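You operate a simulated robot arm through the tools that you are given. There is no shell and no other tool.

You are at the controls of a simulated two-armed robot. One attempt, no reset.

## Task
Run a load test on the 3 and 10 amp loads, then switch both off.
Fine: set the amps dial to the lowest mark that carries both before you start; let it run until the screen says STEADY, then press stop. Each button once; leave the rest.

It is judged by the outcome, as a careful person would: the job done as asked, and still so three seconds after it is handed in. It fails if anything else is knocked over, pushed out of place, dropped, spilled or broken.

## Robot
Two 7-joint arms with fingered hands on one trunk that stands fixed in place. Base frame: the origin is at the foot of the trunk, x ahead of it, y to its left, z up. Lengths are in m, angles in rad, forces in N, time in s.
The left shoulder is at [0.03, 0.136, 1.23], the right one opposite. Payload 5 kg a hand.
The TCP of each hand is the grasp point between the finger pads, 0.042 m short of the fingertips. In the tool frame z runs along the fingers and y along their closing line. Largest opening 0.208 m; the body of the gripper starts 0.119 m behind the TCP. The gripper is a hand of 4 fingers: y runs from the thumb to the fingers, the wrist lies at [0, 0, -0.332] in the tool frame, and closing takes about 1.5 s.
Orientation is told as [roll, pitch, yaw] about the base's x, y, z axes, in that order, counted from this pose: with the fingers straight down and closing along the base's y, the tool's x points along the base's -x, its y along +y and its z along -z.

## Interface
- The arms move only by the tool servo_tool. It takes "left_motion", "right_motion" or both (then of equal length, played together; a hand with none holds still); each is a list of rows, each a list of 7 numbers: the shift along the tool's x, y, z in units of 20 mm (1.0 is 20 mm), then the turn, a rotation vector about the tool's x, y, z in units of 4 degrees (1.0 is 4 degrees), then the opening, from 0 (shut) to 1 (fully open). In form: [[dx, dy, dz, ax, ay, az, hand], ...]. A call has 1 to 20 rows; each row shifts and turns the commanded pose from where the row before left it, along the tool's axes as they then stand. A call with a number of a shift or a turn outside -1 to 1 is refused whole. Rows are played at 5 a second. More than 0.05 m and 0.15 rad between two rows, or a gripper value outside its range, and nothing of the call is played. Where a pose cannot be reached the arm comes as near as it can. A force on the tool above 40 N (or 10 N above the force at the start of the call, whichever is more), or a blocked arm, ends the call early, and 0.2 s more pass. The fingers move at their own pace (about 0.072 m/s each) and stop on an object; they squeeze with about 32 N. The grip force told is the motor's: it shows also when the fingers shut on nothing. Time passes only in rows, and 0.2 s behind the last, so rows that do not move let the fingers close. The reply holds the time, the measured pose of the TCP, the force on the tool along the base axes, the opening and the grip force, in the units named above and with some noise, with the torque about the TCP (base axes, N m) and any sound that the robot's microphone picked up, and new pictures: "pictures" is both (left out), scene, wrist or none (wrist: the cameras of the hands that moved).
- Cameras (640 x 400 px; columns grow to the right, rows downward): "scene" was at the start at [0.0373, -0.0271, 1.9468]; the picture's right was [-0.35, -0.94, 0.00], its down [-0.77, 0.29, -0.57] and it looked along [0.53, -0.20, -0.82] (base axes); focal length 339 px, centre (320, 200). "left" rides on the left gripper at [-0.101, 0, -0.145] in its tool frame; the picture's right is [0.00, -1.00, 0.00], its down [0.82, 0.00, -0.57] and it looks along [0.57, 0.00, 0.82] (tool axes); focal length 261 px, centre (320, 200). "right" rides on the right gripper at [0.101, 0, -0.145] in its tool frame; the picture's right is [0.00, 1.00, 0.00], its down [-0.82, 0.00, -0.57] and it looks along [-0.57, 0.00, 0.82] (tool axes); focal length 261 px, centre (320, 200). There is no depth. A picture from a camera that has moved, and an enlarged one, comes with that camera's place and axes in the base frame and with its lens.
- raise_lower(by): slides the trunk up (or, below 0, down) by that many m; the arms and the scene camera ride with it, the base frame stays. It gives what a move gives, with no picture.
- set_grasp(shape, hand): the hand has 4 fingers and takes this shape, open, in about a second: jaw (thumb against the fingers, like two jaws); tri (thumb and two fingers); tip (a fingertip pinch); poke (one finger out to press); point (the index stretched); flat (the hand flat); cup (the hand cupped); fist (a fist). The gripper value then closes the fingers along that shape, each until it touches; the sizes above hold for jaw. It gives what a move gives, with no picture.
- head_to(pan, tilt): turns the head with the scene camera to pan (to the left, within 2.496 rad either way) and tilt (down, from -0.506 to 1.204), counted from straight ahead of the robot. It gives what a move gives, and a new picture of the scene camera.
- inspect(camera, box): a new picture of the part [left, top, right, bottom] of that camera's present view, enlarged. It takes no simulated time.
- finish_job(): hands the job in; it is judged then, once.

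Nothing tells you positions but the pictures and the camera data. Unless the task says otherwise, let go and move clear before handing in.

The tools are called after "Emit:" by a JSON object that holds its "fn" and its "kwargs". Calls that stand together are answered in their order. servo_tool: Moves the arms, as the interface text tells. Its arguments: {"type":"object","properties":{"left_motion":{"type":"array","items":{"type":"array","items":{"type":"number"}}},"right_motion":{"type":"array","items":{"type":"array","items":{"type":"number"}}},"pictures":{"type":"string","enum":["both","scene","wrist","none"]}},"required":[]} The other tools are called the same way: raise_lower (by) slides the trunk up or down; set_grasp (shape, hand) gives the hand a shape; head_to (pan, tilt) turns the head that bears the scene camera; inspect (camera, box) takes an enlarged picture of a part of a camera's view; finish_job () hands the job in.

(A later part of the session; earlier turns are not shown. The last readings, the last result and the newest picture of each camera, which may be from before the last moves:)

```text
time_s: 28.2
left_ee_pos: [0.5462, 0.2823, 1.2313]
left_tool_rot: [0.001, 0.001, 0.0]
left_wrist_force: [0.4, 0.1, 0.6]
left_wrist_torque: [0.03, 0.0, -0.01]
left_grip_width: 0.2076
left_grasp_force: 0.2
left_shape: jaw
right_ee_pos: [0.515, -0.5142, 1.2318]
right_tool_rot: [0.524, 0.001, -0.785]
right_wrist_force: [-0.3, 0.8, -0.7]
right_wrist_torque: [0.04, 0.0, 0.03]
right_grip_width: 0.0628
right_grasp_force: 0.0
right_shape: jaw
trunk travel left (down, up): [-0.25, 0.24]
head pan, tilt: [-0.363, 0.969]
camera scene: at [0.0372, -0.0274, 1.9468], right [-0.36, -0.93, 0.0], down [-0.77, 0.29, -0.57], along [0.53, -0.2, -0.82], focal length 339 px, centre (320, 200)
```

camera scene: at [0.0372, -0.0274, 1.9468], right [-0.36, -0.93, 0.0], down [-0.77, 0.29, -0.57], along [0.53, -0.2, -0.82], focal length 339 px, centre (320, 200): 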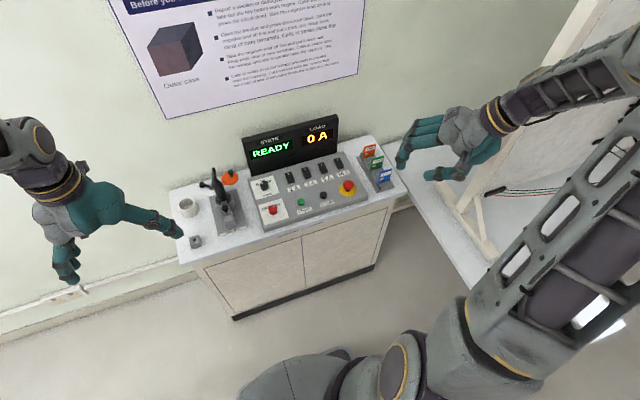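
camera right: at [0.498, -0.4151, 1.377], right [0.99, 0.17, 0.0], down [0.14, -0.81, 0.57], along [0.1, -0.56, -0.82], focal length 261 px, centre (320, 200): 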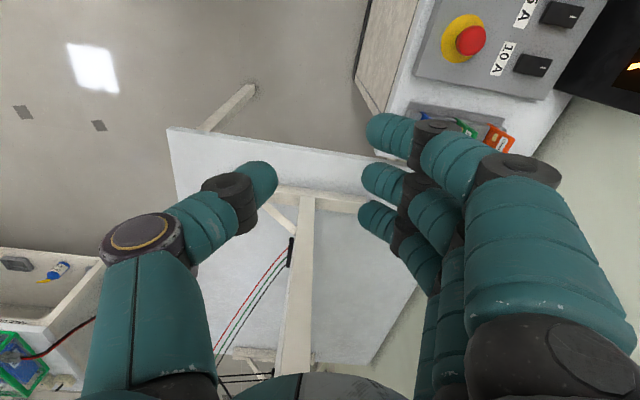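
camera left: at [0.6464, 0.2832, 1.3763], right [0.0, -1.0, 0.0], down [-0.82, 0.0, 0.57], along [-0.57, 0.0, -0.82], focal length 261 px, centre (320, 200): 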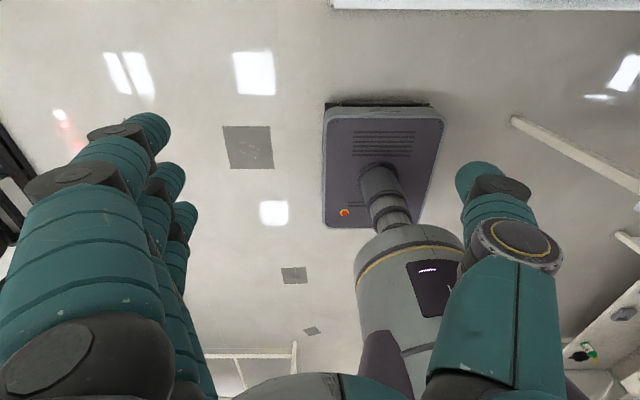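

Rotations follow as computed. I bring the hand over the dial, fingertips at about z 1.05, well above the panel and in front of the screen.

Emit:
{"fn": "servo_tool", "kwargs": {"right_motion": [[0.1025, 0.923, 0.9537, 0, 0, 0, 0.3], [0.1025, 0.923, 0.9537, 0, 0, 0, 0.3], [0.1025, 0.923, 0.9537, 0, 0, 0, 0.3], [0.1025, 0.923, 0.9537, 0, 0, 0, 0.3], [0.1025, 0.923, 0.9537, 0, 0, 0, 0.3], [0.1025, 0.923, 0.9537, 0, 0, 0, 0.3], [0.1025, 0.923, 0.9537, 0, 0, 0, 0.3], [0.1025, 0.923, 0.9537, 0, 0, 0, 0.3], [0.1025, 0.923, 0.9537, 0, 0, 0, 0.3], [0.1025, 0.923, 0.9537, 0, 0, 0, 0.3], [0.1025, 0.923, 0.9537, 0, 0, 0, 0.3], [0.1025, 0.923, 0.9537, 0, 0, 0, 0.3], [0.1025, 0.923, 0.9537, 0, 0, 0, 0.3], [0.1025, 0.923, 0.9537, 0, 0, 0, 0.3], [0.1025, 0.923, 0.9537, 0, 0, 0, 0.3], [0.1025, 0.923, 0.9537, 0, 0, 0, 0.3], [0.1025, 0.923, 0.9537, 0, 0, 0, 0.3], [0.1025, 0.923, 0.9537, 0, 0, 0, 0.3], [0.1025, 0.923, 0.9537, 0, 0, 0, 0.3], [0.1025, 0.923, 0.9537, 0, 0, 0, 0.3]], "pictures": "both"}}

Emit:
{"fn": "inspect", "kwargs": {"camera": "scene", "box": [200, 100, 360, 200]}}

```text
time_s: 32.4
left_ee_pos: [0.5471, 0.2824, 1.2312]
left_tool_rot: [0.0, 0.002, 0.0]
left_wrist_force: [1.0, -0.1, -0.7]
left_wrist_torque: [-0.06, 0.1, 0.01]
left_grip_width: 0.2079
left_grasp_force: 0.0
left_shape: jaw
right_ee_pos: [0.8509, -0.1236, 1.086]
right_tool_rot: [0.525, 0.001, -0.786]
right_wrist_force: [0.7, -0.4, -1.3]
right_wrist_torque: [0.05, 0.03, 0.04]
right_grip_width: 0.0628
right_grasp_force: 0.1
right_shape: jaw
trunk travel left (down, up): [-0.25, 0.24]
head pan, tilt: [-0.363, 0.969]
camera scene: at [0.0385, -0.026, 1.9468], right [-0.36, -0.93, 0.0], down [-0.77, 0.29, -0.57], along [0.53, -0.2, -0.82], focal length 339 px, centre (320, 200)
camera right: at [0.7289, -0.102, 1.2126], right [0.62, 0.61, 0.5], down [0.38, -0.78, 0.49], along [0.69, -0.12, -0.71], focal length 261 px, centre (320, 200)
```

scene: 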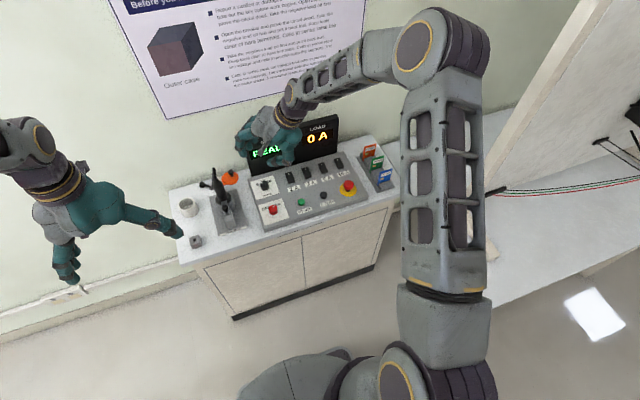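
right: 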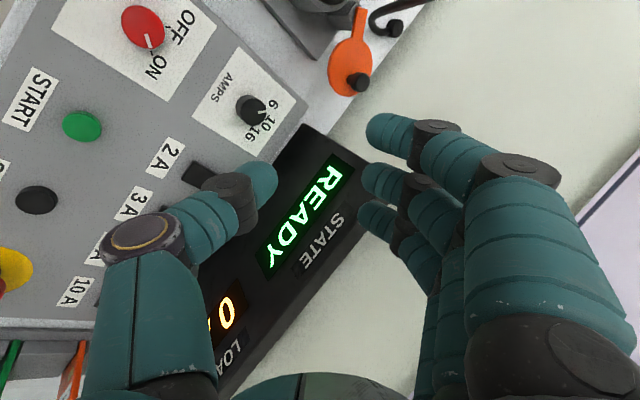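

```text
4.00 times, centred on (280, 150) of scene
camera zoom: at [0.0385, -0.026, 1.9468], right [-0.36, -0.93, 0.0], down [-0.77, 0.29, -0.57], along [0.53, -0.2, -0.82], focal length 1357 px, centre (480, 400)
```

zoom: 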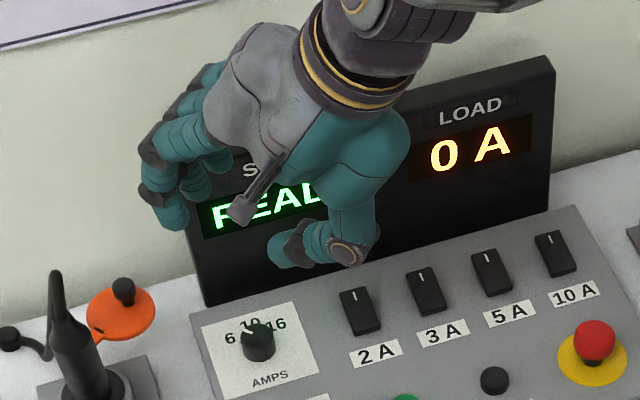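

The wrist camera sees the dial and marks well. I zoom in to refine the dial's position.

Emit:
{"fn": "inspect", "kwargs": {"camera": "right", "box": [190, 60, 310, 160]}}

Emit:
{"fn": "inspect", "kwargs": {"camera": "right", "box": [0, 0, 320, 200]}}

```text
4.00 times, centred on (250, 110) of right
camera zoom: at [0.7289, -0.102, 1.2126], right [0.62, 0.61, 0.5], down [0.38, -0.78, 0.49], along [0.69, -0.12, -0.71], focal length 1043 px, centre (600, 560)
```

zoom: 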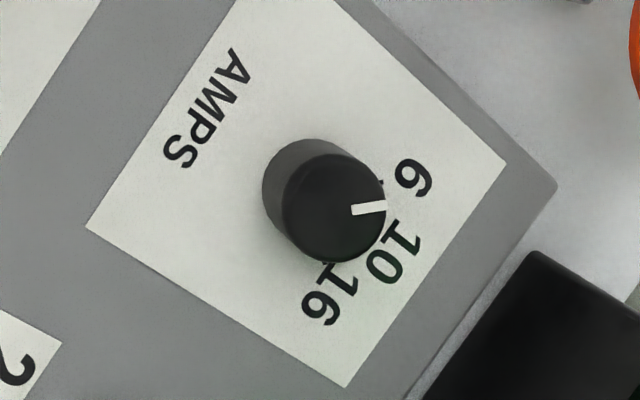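

```text
2.00 times, centred on (160, 100) of right
camera zoom: at [0.7289, -0.102, 1.2126], right [0.62, 0.61, 0.5], down [0.38, -0.78, 0.49], along [0.69, -0.12, -0.71], focal length 521 px, centre (640, 400)
```

zoom: 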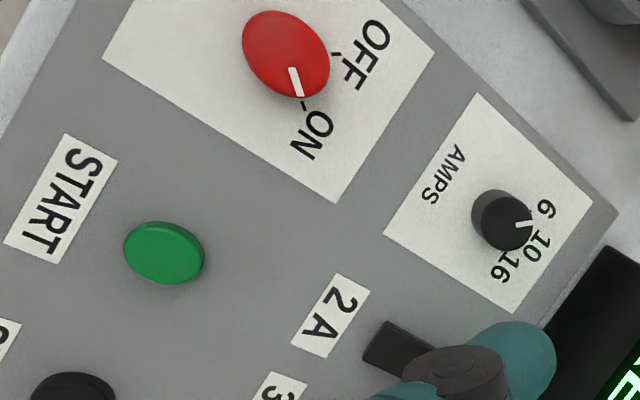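

Dial axis ≈ (0.861, −0.107), knob top z ≈ 0.892, panel ≈ 0.867; the turn from 6 to 16 is 90° clockwise. I rehearse the swing in the air at this height to check the arm can follow it.

Emit:
{"fn": "servo_tool", "kwargs": {"right_motion": [[0.0733, 0, 0, 0, -0.5, 0.866, 0.3], [0.0733, 0, 0, 0, -0.5, 0.866, 0.3], [0.0733, 0, 0, 0, -0.5, 0.866, 0.3], [0.0733, 0, 0, 0, -0.5, 0.866, 0.3], [0.0733, 0, 0, 0, -0.5, 0.866, 0.3], [0.0733, 0, 0, 0, -0.5, 0.866, 0.3], [0.0733, 0, 0, 0, -0.5, 0.866, 0.3], [0.0733, 0, 0, 0, -0.5, 0.866, 0.3], [0.0733, 0, 0, 0, -0.5, 0.866, 0.3], [0.0733, 0, 0, 0, -0.5, 0.866, 0.3], [0.0733, 0, 0, 0, -0.5, 0.866, 0.3], [0.0733, 0, 0, 0, -0.5, 0.866, 0.3]], "pictures": "both"}}

Emit:
{"fn": "servo_tool", "kwargs": {"right_motion": [[0.0733, 0, 0, 0, -0.5, 0.866, 0.3], [0.0733, 0, 0, 0, -0.5, 0.866, 0.3], [0.0733, 0, 0, 0, -0.5, 0.866, 0.3], [0.0733, 0, 0, 0, -0.5, 0.866, 0.3], [0.0733, 0, 0, 0, -0.5, 0.866, 0.3], [0.0733, 0, 0, 0, -0.5, 0.866, 0.3], [0.0733, 0, 0, 0, -0.5, 0.866, 0.3], [0.0733, 0, 0, 0, -0.5, 0.866, 0.3], [0.0733, 0, 0, 0, -0.5, 0.866, 0.3], [0.0733, 0, 0, 0, -0.5, 0.866, 0.3], [0.0366, 0, 0, 0, -0.25, 0.433, 0.3]], "pictures": "both"}}

```text
time_s: 35.0
left_ee_pos: [0.5459, 0.2826, 1.2308]
left_tool_rot: [-0.001, 0.0, 0.0]
left_wrist_force: [-0.5, 0.2, -0.3]
left_wrist_torque: [-0.08, -0.01, 0.01]
left_grip_width: 0.2076
left_grasp_force: 0.1
left_shape: jaw
right_ee_pos: [0.8418, -0.109, 1.087]
right_tool_rot: [0.524, -0.001, -1.624]
right_wrist_force: [-0.9, 0.8, -0.1]
right_wrist_torque: [-0.03, -0.05, -0.05]
right_grip_width: 0.0626
right_grasp_force: 0.1
right_shape: jaw
trunk travel left (down, up): [-0.25, 0.24]
head pan, tilt: [-0.363, 0.969]
camera scene: at [0.0371, -0.0256, 1.9468], right [-0.36, -0.93, 0.0], down [-0.77, 0.29, -0.57], along [0.53, -0.2, -0.82], focal length 339 px, centre (320, 200)
camera right: at [0.7753, -0.0023, 1.2132], right [0.86, -0.05, 0.5], down [-0.33, -0.8, 0.49], along [0.38, -0.59, -0.71], focal length 261 px, centre (320, 200)
```

scene: 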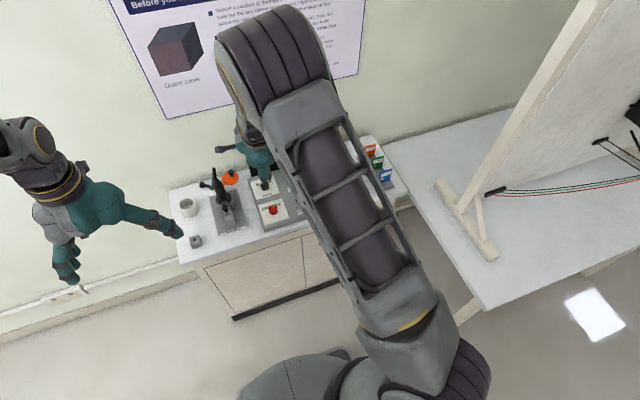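
right: 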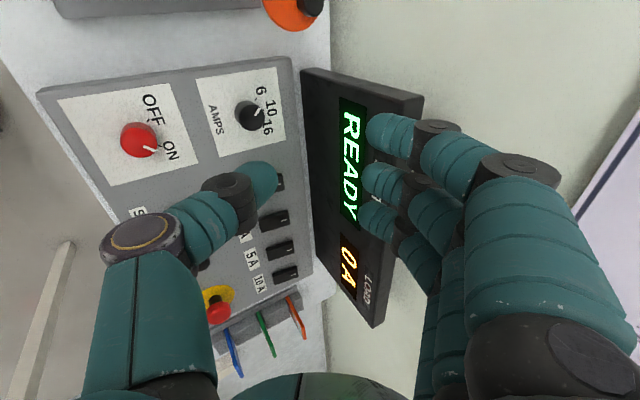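

```text
time_s: 37.4
left_ee_pos: [0.5464, 0.2821, 1.2311]
left_tool_rot: [0.0, 0.0, 0.0]
left_wrist_force: [-0.3, 0.0, -0.7]
left_wrist_torque: [0.04, 0.0, -0.02]
left_grip_width: 0.2078
left_grasp_force: 0.0
left_shape: jaw
right_ee_pos: [0.8479, -0.0946, 1.0859]
right_tool_rot: [0.523, 0.0, -2.357]
right_wrist_force: [0.3, 0.0, 0.4]
right_wrist_torque: [0.05, 0.01, -0.04]
right_grip_width: 0.0627
right_grasp_force: 0.1
right_shape: jaw
trunk travel left (down, up): [-0.25, 0.24]
head pan, tilt: [-0.363, 0.969]
camera scene: at [0.0373, -0.027, 1.9468], right [-0.36, -0.93, 0.0], down [-0.77, 0.29, -0.57], along [0.53, -0.2, -0.82], focal length 339 px, centre (320, 200)
camera right: at [0.8682, 0.029, 1.2127], right [0.61, -0.62, 0.5], down [-0.79, -0.38, 0.49], along [-0.12, -0.69, -0.71], focal length 261 px, centre (320, 200)
```

scene: 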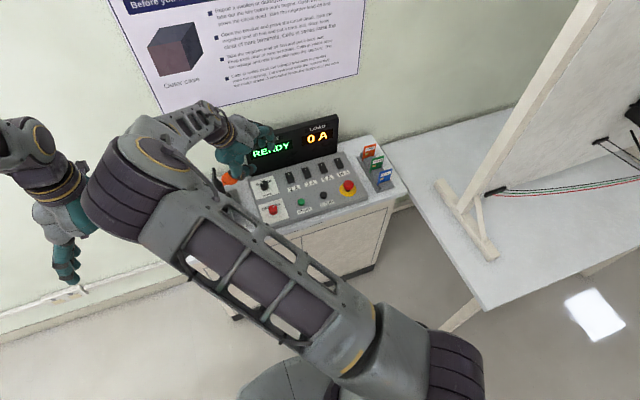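
right: 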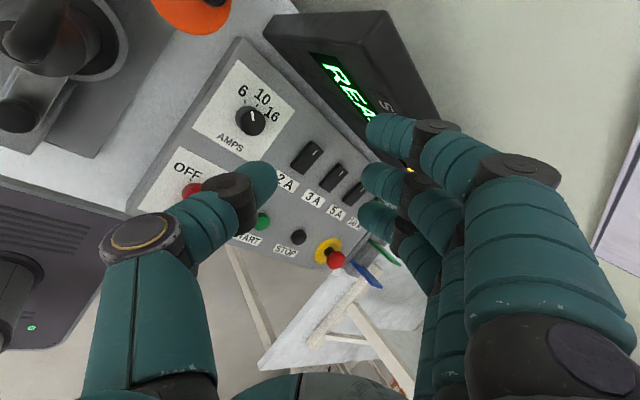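

The swing works but at its end the hand camera would come close to the plug, and this lean makes a poor grip on so low a knob. I go back and instead use a nearly upright hand closing along y, leaned back 12°, turning the dial in two grips of 45°.

Emit:
{"fn": "servo_tool", "kwargs": {"right_motion": [[-0.0366, 0, 0, 0, 0.25, -0.433, 0.3], [-0.0733, 0, 0, 0, 0.5, -0.866, 0.3], [-0.0733, 0, 0, 0, 0.5, -0.866, 0.3], [-0.0733, 0, 0, 0, 0.5, -0.866, 0.3], [-0.0733, 0, 0, 0, 0.5, -0.866, 0.3], [-0.0733, 0, 0, 0, 0.5, -0.866, 0.3], [-0.0733, 0, 0, 0, 0.5, -0.866, 0.3], [-0.0733, 0, 0, 0, 0.5, -0.866, 0.3], [-0.0733, 0, 0, 0, 0.5, -0.866, 0.3], [-0.0733, 0, 0, 0, 0.5, -0.866, 0.3], [-0.0733, 0, 0, 0, 0.5, -0.866, 0.3], [-0.0733, 0, 0, 0, 0.5, -0.866, 0.3], [-0.0733, 0, 0, 0, 0.5, -0.866, 0.3], [-0.0733, 0, 0, 0, 0.5, -0.866, 0.3], [-0.0733, 0, 0, 0, 0.5, -0.866, 0.3], [-0.0733, 0, 0, 0, 0.5, -0.866, 0.3], [-0.0733, 0, 0, 0, 0.5, -0.866, 0.3], [-0.0733, 0, 0, 0, 0.5, -0.866, 0.3], [-0.0733, 0, 0, 0, 0.5, -0.866, 0.3], [-0.0733, 0, 0, 0, 0.5, -0.866, 0.3]], "pictures": "none"}}

Emit:
{"fn": "servo_tool", "kwargs": {"right_motion": [[-0.0733, 0, 0, 0, 0.5, -0.866, 0.3], [-0.0733, 0, 0, 0, 0.5, -0.866, 0.3], [-0.0733, 0, 0, 0, 0.5, -0.866, 0.3], [0, 0, -1, 0, 0, 0, 0.3], [0, 0, -1, 0, 0, 0, 0.3], [0, 0, -1, 0, 0, 0, 0.3], [0, 0, -1, 0, 0, 0, 0.3], [0, 0, 0, 1, 0, 0, 0.3], [0, 0, 0, 1, 0, 0, 0.3], [0, 0, 0, 1, 0, 0, 0.3], [0, 0, 0, 1, 0, 0, 0.3], [0, 0, 0, 1, 0, 0, 0.3], [0, 0, 0, 1, 0, 0, 0.3], [0, 0, 0, 1, 0, 0, 0.3], [0, 0, 0, 0.5, 0, 0, 0.3]], "pictures": "none"}}

```text
time_s: 41.6
left_ee_pos: [0.5481, 0.2822, 1.2316]
left_tool_rot: [0.0, 0.0, 0.001]
left_wrist_force: [-0.8, 0.1, -0.3]
left_wrist_torque: [0.08, 0.04, -0.02]
left_grip_width: 0.2077
left_grasp_force: 0.2
left_shape: jaw
right_ee_pos: [0.8445, -0.1217, 1.0861]
right_tool_rot: [0.523, 0.001, -0.995]
right_wrist_force: [-1.3, -0.1, -0.9]
right_wrist_torque: [-0.03, 0.02, 0.0]
right_grip_width: 0.0629
right_grasp_force: 0.0
right_shape: jaw
trunk travel left (down, up): [-0.25, 0.24]
head pan, tilt: [-0.363, 0.969]
```

```text
time_s: 44.8
left_ee_pos: [0.5457, 0.2812, 1.231]
left_tool_rot: [0.0, -0.001, -0.001]
left_wrist_force: [0.5, 0.5, 0.8]
left_wrist_torque: [-0.02, 0.01, 0.0]
left_grip_width: 0.2078
left_grasp_force: 0.2
left_shape: jaw
right_ee_pos: [0.8181, -0.1527, 1.1547]
right_tool_rot: [-0.004, 0.0, -0.786]
right_wrist_force: [0.1, 0.0, 0.3]
right_wrist_torque: [0.02, 0.0, 0.0]
right_grip_width: 0.0626
right_grasp_force: 0.0
right_shape: jaw
trunk travel left (down, up): [-0.25, 0.24]
head pan, tilt: [-0.363, 0.969]
```

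Emit:
{"fn": "servo_tool", "kwargs": {"right_motion": [[0, 0, 0, 0, 0, -1, 0.3], [0, 0, 0, 0, 0, -1, 0.3], [0, 0, 0, 0, 0, -1, 0.3], [0, 0, 0, 0, 0, -1, 0.3], [0, 0, 0, 0, 0, -1, 0.3], [0, 0, 0, 0, 0, -1, 0.3], [0, 0, 0, 0, 0, -1, 0.3], [0, 0, 0, 0, 0, -1, 0.3], [0, 0, 0, 0, 0, -1, 0.3], [0, 0, 0, 0, 0, -1, 0.3], [0, 0, 0, 0, 0, -1, 0.3], [0, 0, 0, 0, 0, -1, 0.3], [0, 0, 0, 0, 0, -1, 0.3], [0, 0, 0, 0, 0, -1, 0.3], [0, 0, 0, 0, 0, -1, 0.3], [0, 0, 0, 0, 0, -1, 0.3], [0, 0, 0, 0, 0, -0.875, 0.3], [0, 0, 0, 0, -1, 0, 0.3], [0, 0, 0, 0, -1, 0, 0.3], [0, 0, 0, 0, -1, 0, 0.3]], "pictures": "both"}}

```text
time_s: 49.0
left_ee_pos: [0.5452, 0.2821, 1.2321]
left_tool_rot: [-0.001, 0.0, 0.0]
left_wrist_force: [-0.5, -0.5, 0.1]
left_wrist_torque: [0.05, -0.03, 0.0]
left_grip_width: 0.2079
left_grasp_force: 0.1
left_shape: jaw
right_ee_pos: [0.817, -0.1514, 1.1558]
right_tool_rot: [-0.001, -0.211, 0.393]
right_wrist_force: [-0.2, 0.0, 0.6]
right_wrist_torque: [-0.01, -0.07, 0.0]
right_grip_width: 0.0628
right_grasp_force: 0.1
right_shape: jaw
trunk travel left (down, up): [-0.25, 0.24]
head pan, tilt: [-0.363, 0.969]
camera scene: at [0.0362, -0.0275, 1.9468], right [-0.35, -0.93, 0.0], down [-0.77, 0.29, -0.57], along [0.53, -0.2, -0.82], focal length 339 px, centre (320, 200)
camera right: at [0.6983, -0.2006, 1.2776], right [-0.38, 0.93, 0.0], down [0.63, 0.26, 0.73], along [0.68, 0.28, -0.68], focal length 261 px, centre (320, 200)
```

scene: 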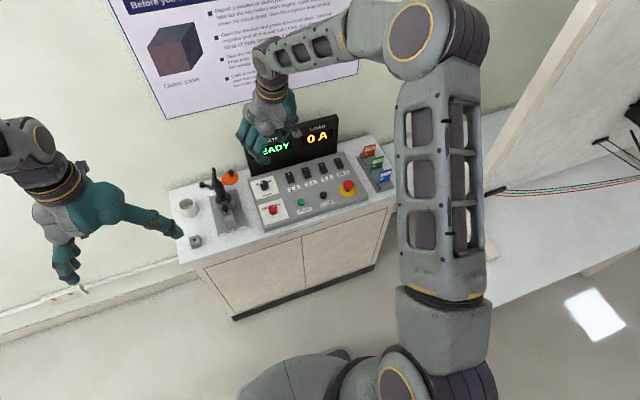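
right: 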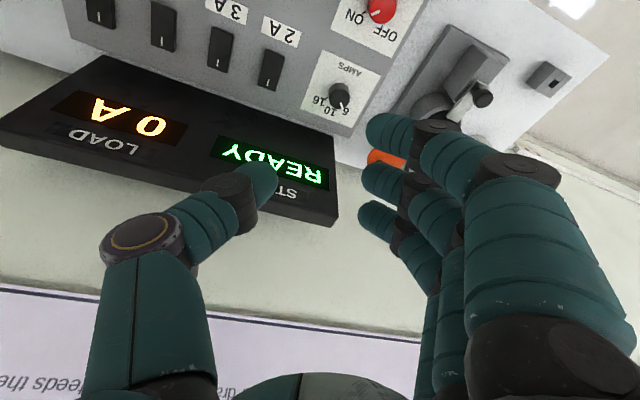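

Emit:
{"fn": "inspect", "kwargs": {"camera": "right", "box": [280, 40, 400, 140]}}

Emit:
{"fn": "inspect", "kwargs": {"camera": "scene", "box": [200, 100, 360, 200]}}

```text
4.00 times, centred on (340, 90) of right
camera zoom: at [0.6983, -0.2006, 1.2776], right [-0.38, 0.93, 0.0], down [0.63, 0.26, 0.73], along [0.68, 0.28, -0.68], focal length 1043 px, centre (240, 640)
```

zoom: 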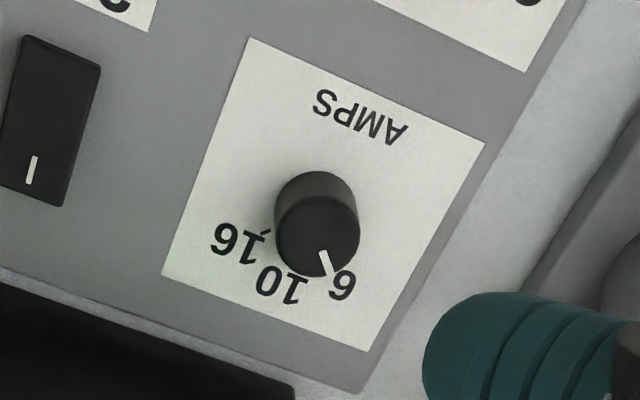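

```text
4.00 times, centred on (280, 150) of scene
camera zoom: at [0.0362, -0.0275, 1.9468], right [-0.35, -0.93, 0.0], down [-0.77, 0.29, -0.57], along [0.53, -0.2, -0.82], focal length 1357 px, centre (480, 400)
```

zoom: 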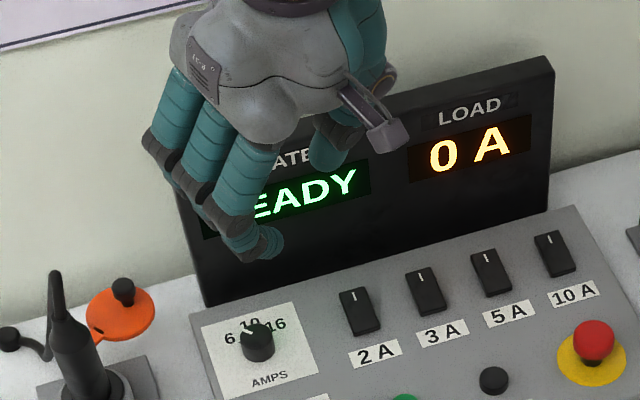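

Three views put the dial axis at about (0.859, −0.104). I descend to just above the knob (tips about 4 cm above its top) and check alignment.

Emit:
{"fn": "servo_tool", "kwargs": {"right_motion": [[-0.0358, 0.1188, 0.792, 0, 0, 0, 0.3], [-0.0358, 0.1188, 0.792, 0, 0, 0, 0.3], [-0.0358, 0.1188, 0.792, 0, 0, 0, 0.3], [-0.0358, 0.1188, 0.792, 0, 0, 0, 0.3], [-0.0358, 0.1188, 0.792, 0, 0, 0, 0.3], [-0.0358, 0.1188, 0.792, 0, 0, 0, 0.3], [-0.0358, 0.1188, 0.792, 0, 0, 0, 0.3], [-0.0358, 0.1188, 0.792, 0, 0, 0, 0.3], [-0.0358, 0.1188, 0.792, 0, 0, 0, 0.3], [-0.0358, 0.1188, 0.792, 0, 0, 0, 0.3], [-0.0358, 0.1188, 0.792, 0, 0, 0, 0.3], [-0.0358, 0.1188, 0.792, 0, 0, 0, 0.3], [0, 0, 0, 0, 0, 0, 0.3]], "pictures": "both"}}

Emit:
{"fn": "inspect", "kwargs": {"camera": "scene", "box": [200, 110, 328, 210]}}

Emit:
{"fn": "inspect", "kwargs": {"camera": "right", "box": [200, 80, 440, 240]}}

```text
time_s: 51.8
left_ee_pos: [0.546, 0.2828, 1.2319]
left_tool_rot: [0.0, 0.0, -0.001]
left_wrist_force: [-0.7, 0.1, 0.2]
left_wrist_torque: [0.03, -0.04, 0.03]
left_grip_width: 0.2077
left_grasp_force: 0.1
left_shape: jaw
right_ee_pos: [0.8523, -0.107, 0.9714]
right_tool_rot: [0.001, -0.209, 0.394]
right_wrist_force: [0.1, 0.3, 0.9]
right_wrist_torque: [0.02, -0.05, -0.03]
right_grip_width: 0.0629
right_grasp_force: 0.0
right_shape: jaw
trunk travel left (down, up): [-0.25, 0.24]
head pan, tilt: [-0.363, 0.969]
camera scene: at [0.0367, -0.0271, 1.9468], right [-0.36, -0.93, 0.0], down [-0.77, 0.29, -0.57], along [0.53, -0.2, -0.82], focal length 339 px, centre (320, 200)
camera right: at [0.7326, -0.1551, 1.0928], right [-0.38, 0.93, 0.0], down [0.63, 0.26, 0.73], along [0.68, 0.28, -0.68], focal length 261 px, centre (320, 200)
```

scene: 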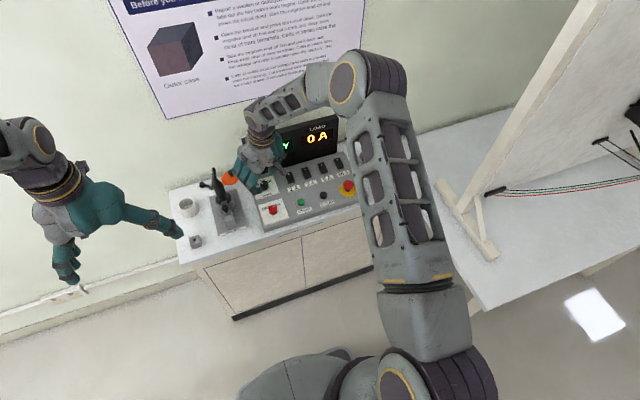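
right: 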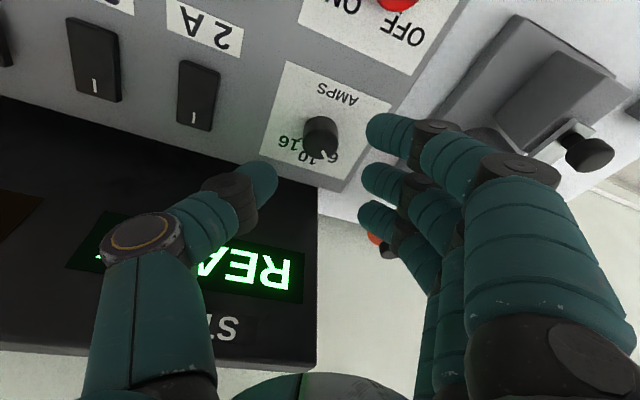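

```text
4.00 times, centred on (264, 160) of scene
camera zoom: at [0.0367, -0.0271, 1.9468], right [-0.36, -0.93, 0.0], down [-0.77, 0.29, -0.57], along [0.53, -0.2, -0.82], focal length 1357 px, centre (544, 360)
```

zoom: 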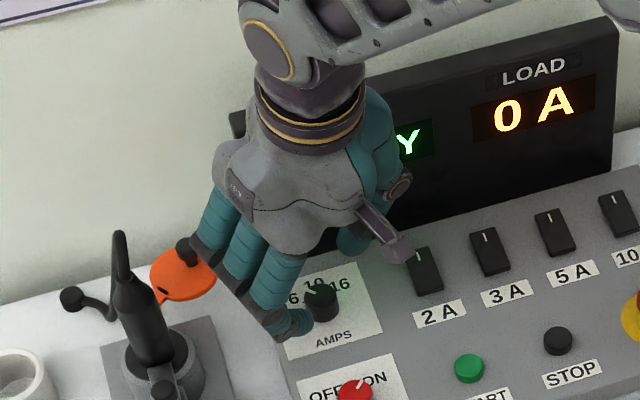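

```text
2.50 times, centred on (320, 160) of right
camera zoom: at [0.7326, -0.1551, 1.0928], right [-0.38, 0.93, 0.0], down [0.63, 0.26, 0.73], along [0.68, 0.28, -0.68], focal length 652 px, centre (320, 300)
```

zoom: 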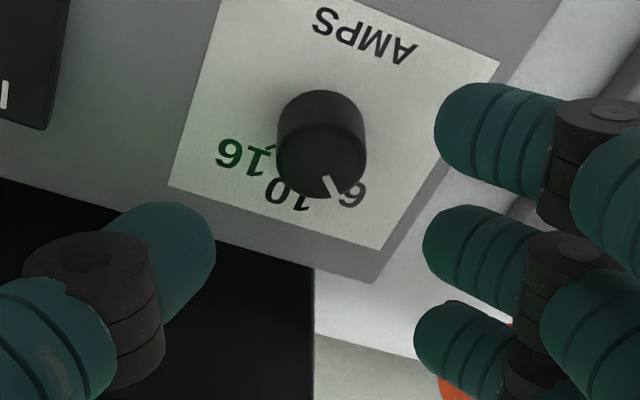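

The knob is centred between thumb and middle finger. I go straight down to bring the fingertips around the knob (tip ends about z 0.885).

Emit:
{"fn": "servo_tool", "kwargs": {"right_motion": [[0.0942, 0, 0.443, 0, 0, 0, 0.3], [0.0942, 0, 0.443, 0, 0, 0, 0.3], [0.0942, 0, 0.443, 0, 0, 0, 0.3], [0.0942, 0, 0.443, 0, 0, 0, 0.3], [0.0942, 0, 0.443, 0, 0, 0, 0.3], [0, 0, 0, 0, 0, 0, 0.3]], "pictures": "wrist"}}

Emit:
{"fn": "inspect", "kwargs": {"camera": "right", "box": [200, 80, 440, 240]}}

Emit:
{"fn": "inspect", "kwargs": {"camera": "scene", "box": [220, 140, 320, 210]}}

```text
time_s: 53.2
left_ee_pos: [0.5443, 0.2838, 1.232]
left_tool_rot: [0.0, -0.002, -0.001]
left_wrist_force: [-0.1, -0.1, 0.1]
left_wrist_torque: [0.02, 0.0, -0.03]
left_grip_width: 0.2078
left_grasp_force: 0.0
left_shape: jaw
right_ee_pos: [0.8513, -0.1054, 0.9302]
right_tool_rot: [0.0, -0.214, 0.394]
right_wrist_force: [-3.4, 3.5, 26.3]
right_wrist_torque: [0.83, 1.52, -0.07]
right_grip_width: 0.0639
right_grasp_force: 0.1
right_shape: jaw
trunk travel left (down, up): [-0.25, 0.24]
head pan, tilt: [-0.363, 0.969]
camera right: at [0.7316, -0.154, 1.0504], right [-0.38, 0.93, 0.0], down [0.63, 0.26, 0.73], along [0.68, 0.28, -0.68], focal length 261 px, centre (320, 200)
```

right: 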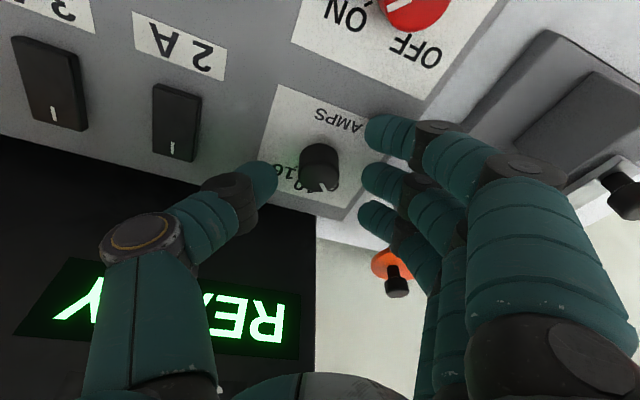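

```text
2.50 times, centred on (320, 160) of right
camera zoom: at [0.7316, -0.154, 1.0504], right [-0.38, 0.93, 0.0], down [0.63, 0.26, 0.73], along [0.68, 0.28, -0.68], focal length 652 px, centre (320, 300)
```

zoom: 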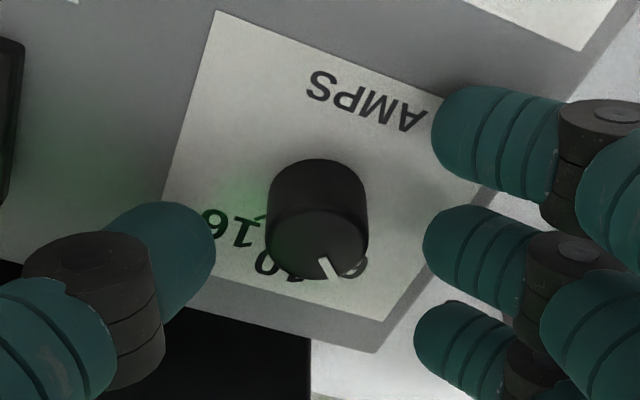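

```text
5.71 times, centred on (270, 175) of scene
camera zoom: at [0.0346, -0.0266, 1.9471], right [-0.35, -0.93, 0.0], down [-0.77, 0.29, -0.57], along [0.53, -0.2, -0.82], focal length 1939 px, centre (606, 343)
```

zoom: 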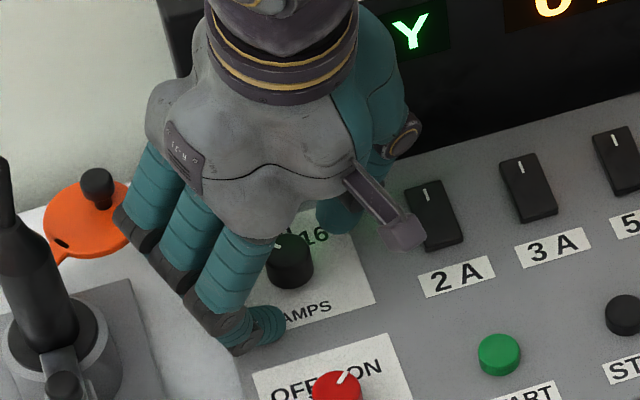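

The index fingertip touched the panel lightly (26 N), so the panel is at about z 0.881 – re-solving all views gives the dial axis at (0.851, −0.1055) with its top at z ≈ 0.907. I lift a little and shift 9 mm nearer, then check.

Emit:
{"fn": "servo_tool", "kwargs": {"right_motion": [[-0.044, 0, -0.205, 0, 0, 0, 0.3], [-0.044, 0, -0.205, 0, 0, 0, 0.3], [0.22, 0, -0.047, 0, 0, 0, 0.3], [0.22, 0, -0.047, 0, 0, 0, 0.3], [0, 0, 0, 0, 0, 0, 0.3], [0, 0, 0, 0, 0, 0, 0.3]], "pictures": "wrist"}}

Emit:
{"fn": "inspect", "kwargs": {"camera": "right", "box": [200, 80, 440, 240]}}

Emit:
{"fn": "inspect", "kwargs": {"camera": "scene", "box": [220, 140, 320, 210]}}

```text
time_s: 54.6
left_ee_pos: [0.5452, 0.2812, 1.2318]
left_tool_rot: [-0.002, 0.001, 0.002]
left_wrist_force: [-0.2, -0.3, 0.5]
left_wrist_torque: [-0.01, 0.01, -0.02]
left_grip_width: 0.2079
left_grasp_force: 0.0
left_shape: jaw
right_ee_pos: [0.8422, -0.112, 0.9336]
right_tool_rot: [0.001, -0.21, 0.393]
right_wrist_force: [-0.6, -0.5, -0.8]
right_wrist_torque: [0.05, 0.0, 0.03]
right_grip_width: 0.063
right_grasp_force: 0.1
right_shape: jaw
trunk travel left (down, up): [-0.25, 0.24]
head pan, tilt: [-0.363, 0.969]
camera right: at [0.7243, -0.1594, 1.0556], right [-0.38, 0.93, 0.0], down [0.63, 0.26, 0.73], along [0.68, 0.28, -0.68], focal length 261 px, centre (320, 200)
```

right: 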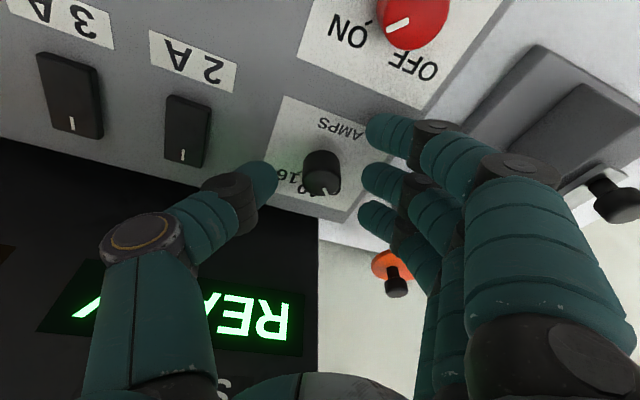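

```text
2.50 times, centred on (320, 160) of right
camera zoom: at [0.7243, -0.1594, 1.0556], right [-0.38, 0.93, 0.0], down [0.63, 0.26, 0.73], along [0.68, 0.28, -0.68], focal length 652 px, centre (320, 300)
```

zoom: 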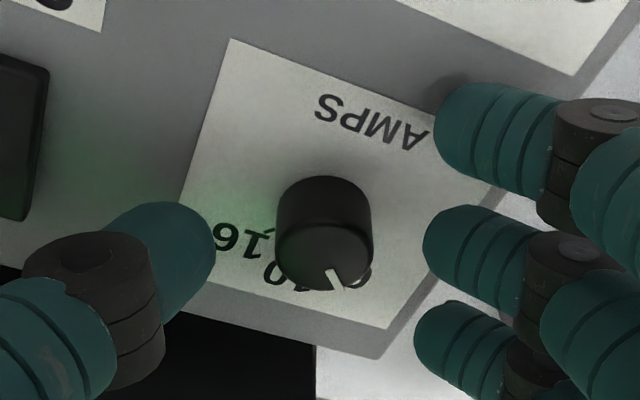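

```text
5.71 times, centred on (270, 175) of scene
camera zoom: at [0.0372, -0.027, 1.9468], right [-0.36, -0.93, 0.0], down [-0.77, 0.29, -0.57], along [0.53, -0.2, -0.82], focal length 1939 px, centre (606, 343)
```

zoom: 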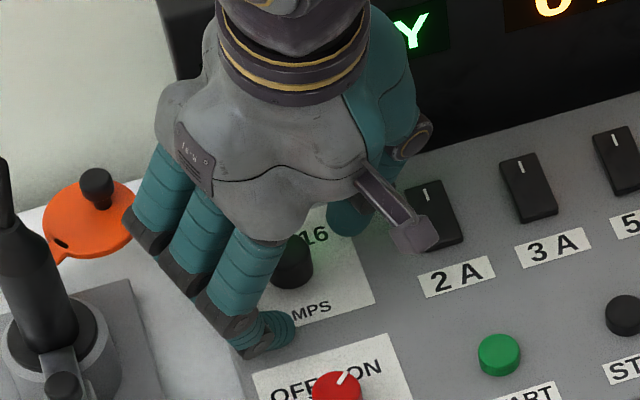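

The hand is free of contact and the knob sits between thumb and middle finger. I close the fingers on the knob.

Emit:
{"fn": "servo_tool", "kwargs": {"right_motion": [[0, 0, 0, 0, 0, 0, 0], [0, 0, 0, 0, 0, 0, 0], [0, 0, 0, 0, 0, 0, 0], [0, 0, 0, 0, 0, 0, 0], [0, 0, 0, 0, 0, 0, 0]], "pictures": "wrist"}}

Emit:
{"fn": "inspect", "kwargs": {"camera": "right", "box": [200, 80, 440, 240]}}

```text
time_s: 55.8
left_ee_pos: [0.5467, 0.2801, 1.232]
left_tool_rot: [-0.001, 0.001, 0.0]
left_wrist_force: [-0.2, 0.4, -0.6]
left_wrist_torque: [0.01, 0.03, 0.03]
left_grip_width: 0.208
left_grasp_force: 0.1
left_shape: jaw
right_ee_pos: [0.8435, -0.1147, 0.9348]
right_tool_rot: [-0.002, -0.212, 0.392]
right_wrist_force: [3.1, -13.4, 7.6]
right_wrist_torque: [-0.42, -0.18, -0.17]
right_grip_width: 0.0061
right_grasp_force: 32.5
right_shape: jaw
trunk travel left (down, up): [-0.25, 0.24]
head pan, tilt: [-0.363, 0.969]
camera right: at [0.7249, -0.1619, 1.0563], right [-0.38, 0.93, 0.0], down [0.63, 0.26, 0.73], along [0.68, 0.28, -0.68], focal length 261 px, centre (320, 200)
```

right: 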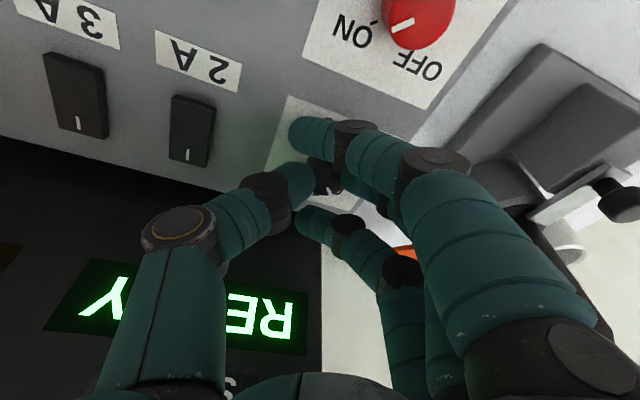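

```text
2.50 times, centred on (320, 160) of right
camera zoom: at [0.7249, -0.1619, 1.0563], right [-0.38, 0.93, 0.0], down [0.63, 0.26, 0.73], along [0.68, 0.28, -0.68], focal length 652 px, centre (320, 300)
```

zoom: 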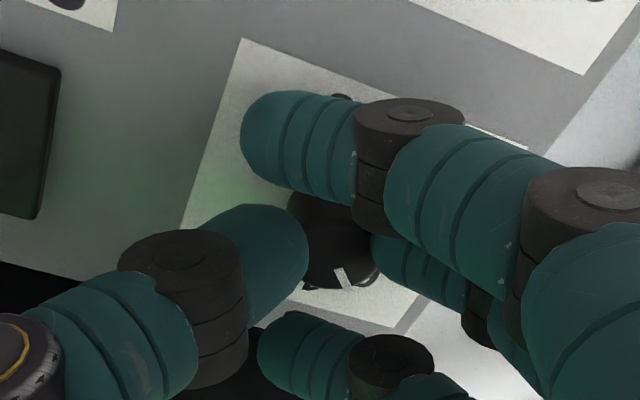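

The thumb presses more than the middle finger (13 N sideways). I shift the hand 3 mm toward the thumb side to balance the grip.

Emit:
{"fn": "servo_tool", "kwargs": {"right_motion": [[0, -0.1, 0, 0, 0, 0, 0], [0, -0.1, 0, 0, 0, 0, 0], [0, 0, 0, 0, 0, 0, 0], [0, 0, 0, 0, 0, 0, 0]], "pictures": "wrist"}}

Emit:
{"fn": "inspect", "kwargs": {"camera": "right", "box": [240, 100, 400, 200]}}

```text
time_s: 56.8
left_ee_pos: [0.5451, 0.2824, 1.231]
left_tool_rot: [0.0, 0.001, 0.001]
left_wrist_force: [-1.0, -0.3, -0.6]
left_wrist_torque: [-0.01, 0.04, 0.04]
left_grip_width: 0.2081
left_grasp_force: 0.1
left_shape: jaw
right_ee_pos: [0.844, -0.1152, 0.9344]
right_tool_rot: [0.002, -0.212, 0.394]
right_wrist_force: [-0.1, -8.2, 7.8]
right_wrist_torque: [-0.22, -0.12, -0.07]
right_grip_width: 0.0059
right_grasp_force: 31.7
right_shape: jaw
trunk travel left (down, up): [-0.25, 0.24]
head pan, tilt: [-0.363, 0.969]
camera right: at [0.7255, -0.163, 1.056], right [-0.38, 0.93, 0.0], down [0.63, 0.26, 0.73], along [0.68, 0.28, -0.68], focal length 261 px, centre (320, 200)
```

right: 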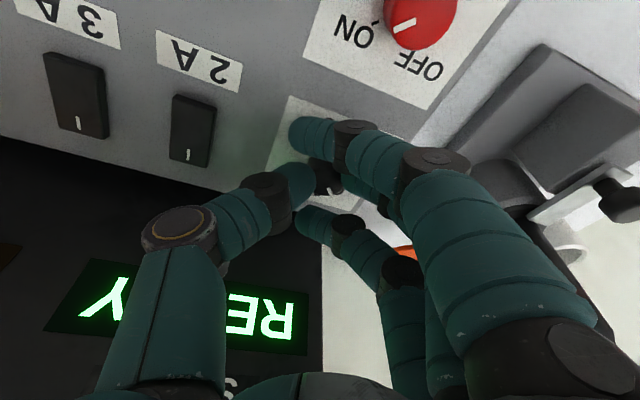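

```text
4.00 times, centred on (320, 150) of right
camera zoom: at [0.7255, -0.163, 1.056], right [-0.38, 0.93, 0.0], down [0.63, 0.26, 0.73], along [0.68, 0.28, -0.68], focal length 1043 px, centre (320, 400)
```

zoom: 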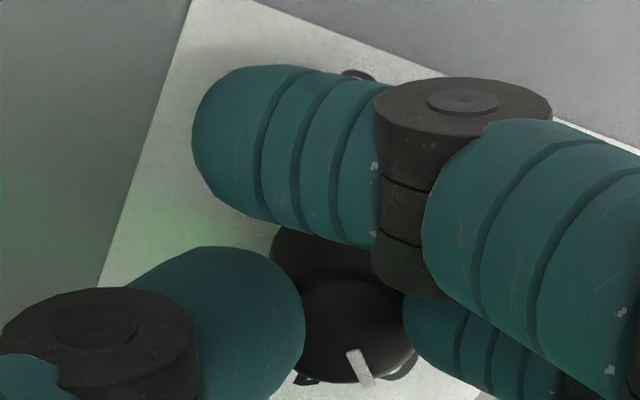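

The knob is held between thumb and middle finger. I begin to turn clockwise, 20° first, and look.

Emit:
{"fn": "servo_tool", "kwargs": {"right_motion": [[0.017, 0.033, 0, 0.208, 0, 0.978, 0], [0.017, 0.033, 0, 0.208, 0, 0.978, 0], [0.017, 0.033, 0, 0.208, 0, 0.978, 0], [0.017, 0.033, 0, 0.208, 0, 0.978, 0], [0.017, 0.033, 0, 0.208, 0, 0.978, 0]], "pictures": "wrist"}}

Emit:
{"fn": "inspect", "kwargs": {"camera": "right", "box": [240, 100, 400, 200]}}

Emit:
{"fn": "inspect", "kwargs": {"camera": "scene", "box": [220, 140, 320, 210]}}

```text
time_s: 58.0
left_ee_pos: [0.5446, 0.2824, 1.2315]
left_tool_rot: [0.001, 0.0, 0.0]
left_wrist_force: [0.7, 0.6, 1.1]
left_wrist_torque: [0.01, 0.0, -0.01]
left_grip_width: 0.2077
left_grasp_force: 0.0
left_shape: jaw
right_ee_pos: [0.8421, -0.1115, 0.9338]
right_tool_rot: [0.002, -0.21, 0.042]
right_wrist_force: [-0.4, -6.1, 10.2]
right_wrist_torque: [-0.12, -0.04, -0.09]
right_grip_width: 0.0059
right_grasp_force: 32.1
right_shape: jaw
trunk travel left (down, up): [-0.25, 0.24]
head pan, tilt: [-0.363, 0.969]
camera right: at [0.7132, -0.1156, 1.0559], right [-0.04, 1.0, 0.0], down [0.68, 0.02, 0.73], along [0.73, 0.03, -0.68], focal length 261 px, centre (320, 200)
```

right: 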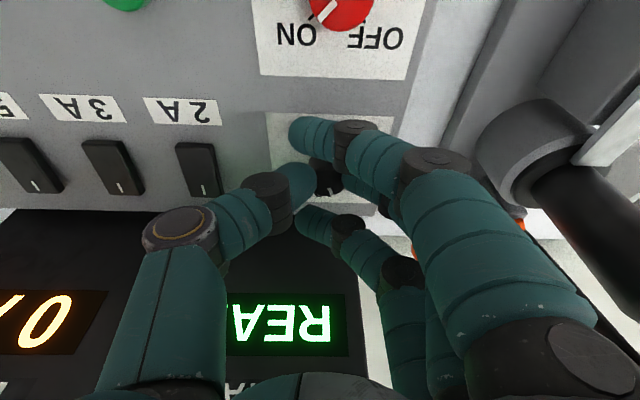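

```text
4.00 times, centred on (320, 150) of right
camera zoom: at [0.7132, -0.1156, 1.0559], right [-0.04, 1.0, 0.0], down [0.68, 0.02, 0.73], along [0.73, 0.03, -0.68], focal length 1043 px, centre (320, 400)
```

zoom: 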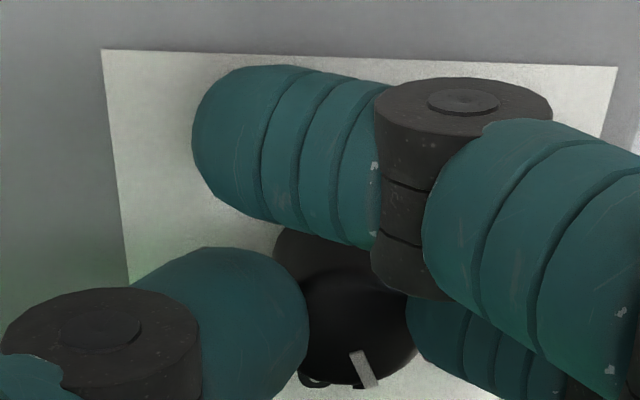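

```text
5.71 times, centred on (270, 175) of scene
camera zoom: at [0.0363, -0.027, 1.9468], right [-0.36, -0.93, 0.0], down [-0.77, 0.29, -0.57], along [0.53, -0.2, -0.82], focal length 1939 px, centre (606, 343)
```

zoom: 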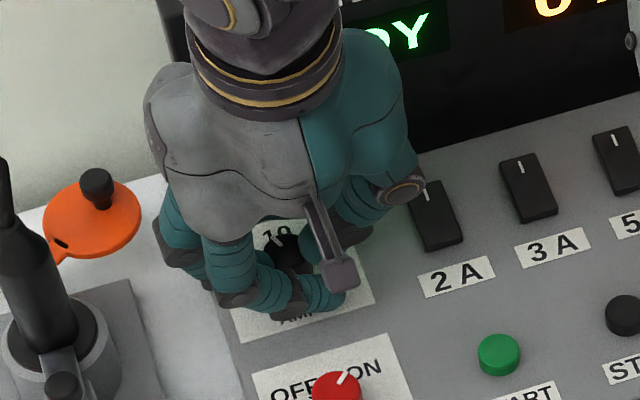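

The knob turns with the hand (its pointer keeps its place in the hand's view). I carry on another 32°.

Emit:
{"fn": "servo_tool", "kwargs": {"right_motion": [[0.017, 0.033, 0, 0.208, 0, 0.978, 0], [0.017, 0.033, 0, 0.208, 0, 0.978, 0], [0.017, 0.033, 0, 0.208, 0, 0.978, 0], [0.017, 0.033, 0, 0.208, 0, 0.978, 0], [0.017, 0.033, 0, 0.208, 0, 0.978, 0], [0.017, 0.033, 0, 0.208, 0, 0.978, 0], [0.017, 0.033, 0, 0.208, 0, 0.978, 0], [0.017, 0.033, 0, 0.208, 0, 0.978, 0]], "pictures": "wrist"}}

Emit:
{"fn": "inspect", "kwargs": {"camera": "right", "box": [240, 100, 400, 200]}}

Emit:
{"fn": "inspect", "kwargs": {"camera": "scene", "box": [220, 140, 320, 210]}}

```text
time_s: 59.8
left_ee_pos: [0.545, 0.2833, 1.2321]
left_tool_rot: [0.0, -0.001, -0.001]
left_wrist_force: [0.3, 0.1, -0.7]
left_wrist_torque: [-0.06, -0.01, -0.04]
left_grip_width: 0.2077
left_grasp_force: 0.1
left_shape: jaw
right_ee_pos: [0.8402, -0.1049, 0.9328]
right_tool_rot: [0.003, -0.21, -0.516]
right_wrist_force: [-8.0, 3.8, 13.0]
right_wrist_torque: [0.16, 0.08, 0.02]
right_grip_width: 0.006
right_grasp_force: 31.9
right_shape: jaw
trunk travel left (down, up): [-0.25, 0.24]
head pan, tilt: [-0.363, 0.969]
camera right: at [0.7283, -0.0404, 1.056], right [0.5, 0.87, 0.0], down [0.59, -0.34, 0.73], along [0.63, -0.36, -0.68], focal length 261 px, centre (320, 200)
```

right: 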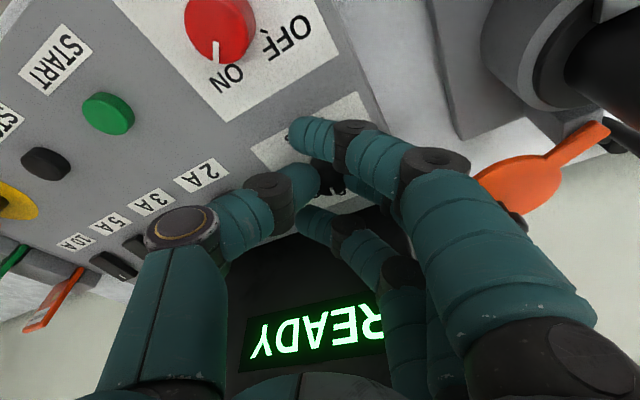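

```text
4.00 times, centred on (320, 150) of right
camera zoom: at [0.7283, -0.0404, 1.056], right [0.5, 0.87, 0.0], down [0.59, -0.34, 0.73], along [0.63, -0.36, -0.68], focal length 1043 px, centre (320, 400)
```

zoom: 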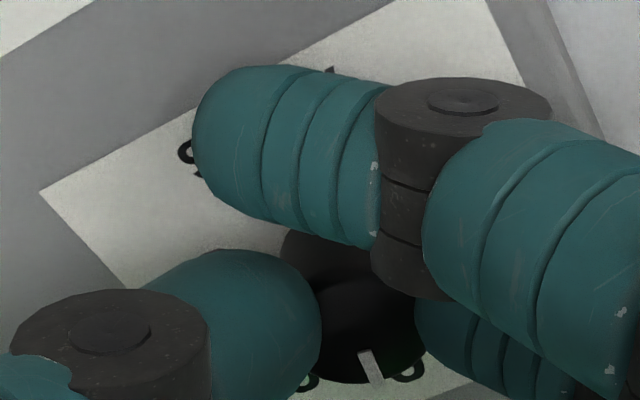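

```text
5.71 times, centred on (270, 175) of scene
camera zoom: at [0.0354, -0.026, 1.9469], right [-0.35, -0.93, 0.0], down [-0.77, 0.29, -0.57], along [0.53, -0.2, -0.82], focal length 1939 px, centre (606, 343)
```

zoom: 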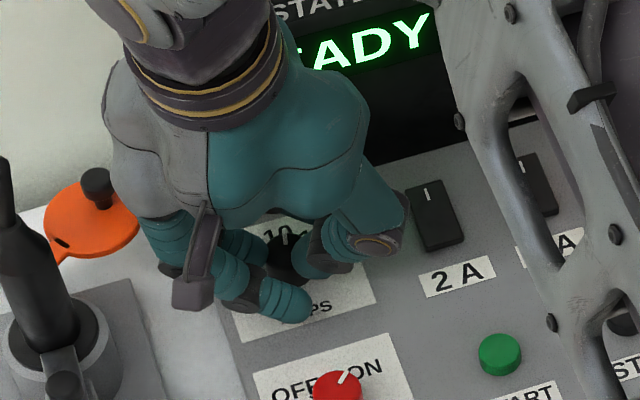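

About 52° is done. I open the fingers only a little (to keep clear of the screen), check, and lift straight up.

Emit:
{"fn": "servo_tool", "kwargs": {"right_motion": [[0, 0, 0, 0, 0, 0, 0.25], [0, 0, 0, 0, 0, 0, 0.25], [0, 0, 0, 0, 0, 0, 0.25], [0, 0, 0, 0, 0, 0, 0.25]], "pictures": "wrist"}}

Emit:
{"fn": "inspect", "kwargs": {"camera": "right", "box": [200, 80, 440, 240]}}

```text
time_s: 60.8
left_ee_pos: [0.546, 0.2807, 1.2321]
left_tool_rot: [0.001, -0.001, 0.001]
left_wrist_force: [-0.1, -0.2, -0.1]
left_wrist_torque: [0.01, 0.02, -0.03]
left_grip_width: 0.2077
left_grasp_force: 0.1
left_shape: jaw
right_ee_pos: [0.84, -0.1074, 0.9329]
right_tool_rot: [-0.002, -0.209, -0.515]
right_wrist_force: [-0.5, 0.0, 0.4]
right_wrist_torque: [0.01, 0.01, -0.04]
right_grip_width: 0.0514
right_grasp_force: 0.0
right_shape: jaw
trunk travel left (down, up): [-0.25, 0.24]
head pan, tilt: [-0.363, 0.969]
camera right: at [0.7296, -0.0421, 1.055], right [0.5, 0.87, 0.0], down [0.59, -0.34, 0.73], along [0.63, -0.36, -0.68], focal length 261 px, centre (320, 200)
```

right: 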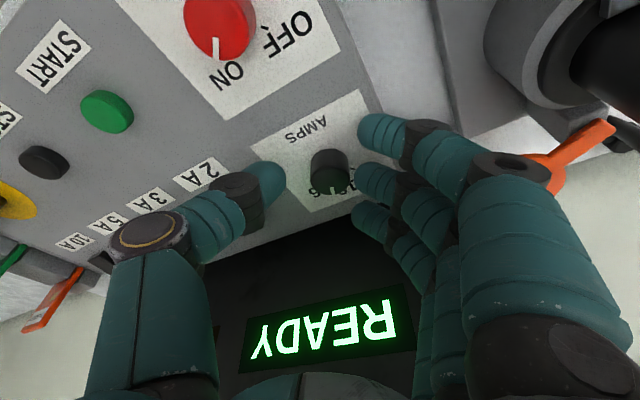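

```text
2.50 times, centred on (320, 160) of right
camera zoom: at [0.7296, -0.0421, 1.055], right [0.5, 0.87, 0.0], down [0.59, -0.34, 0.73], along [0.63, -0.36, -0.68], focal length 652 px, centre (320, 300)
```

zoom: 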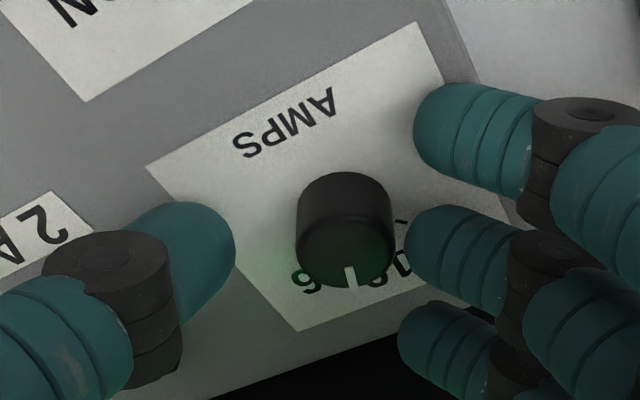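

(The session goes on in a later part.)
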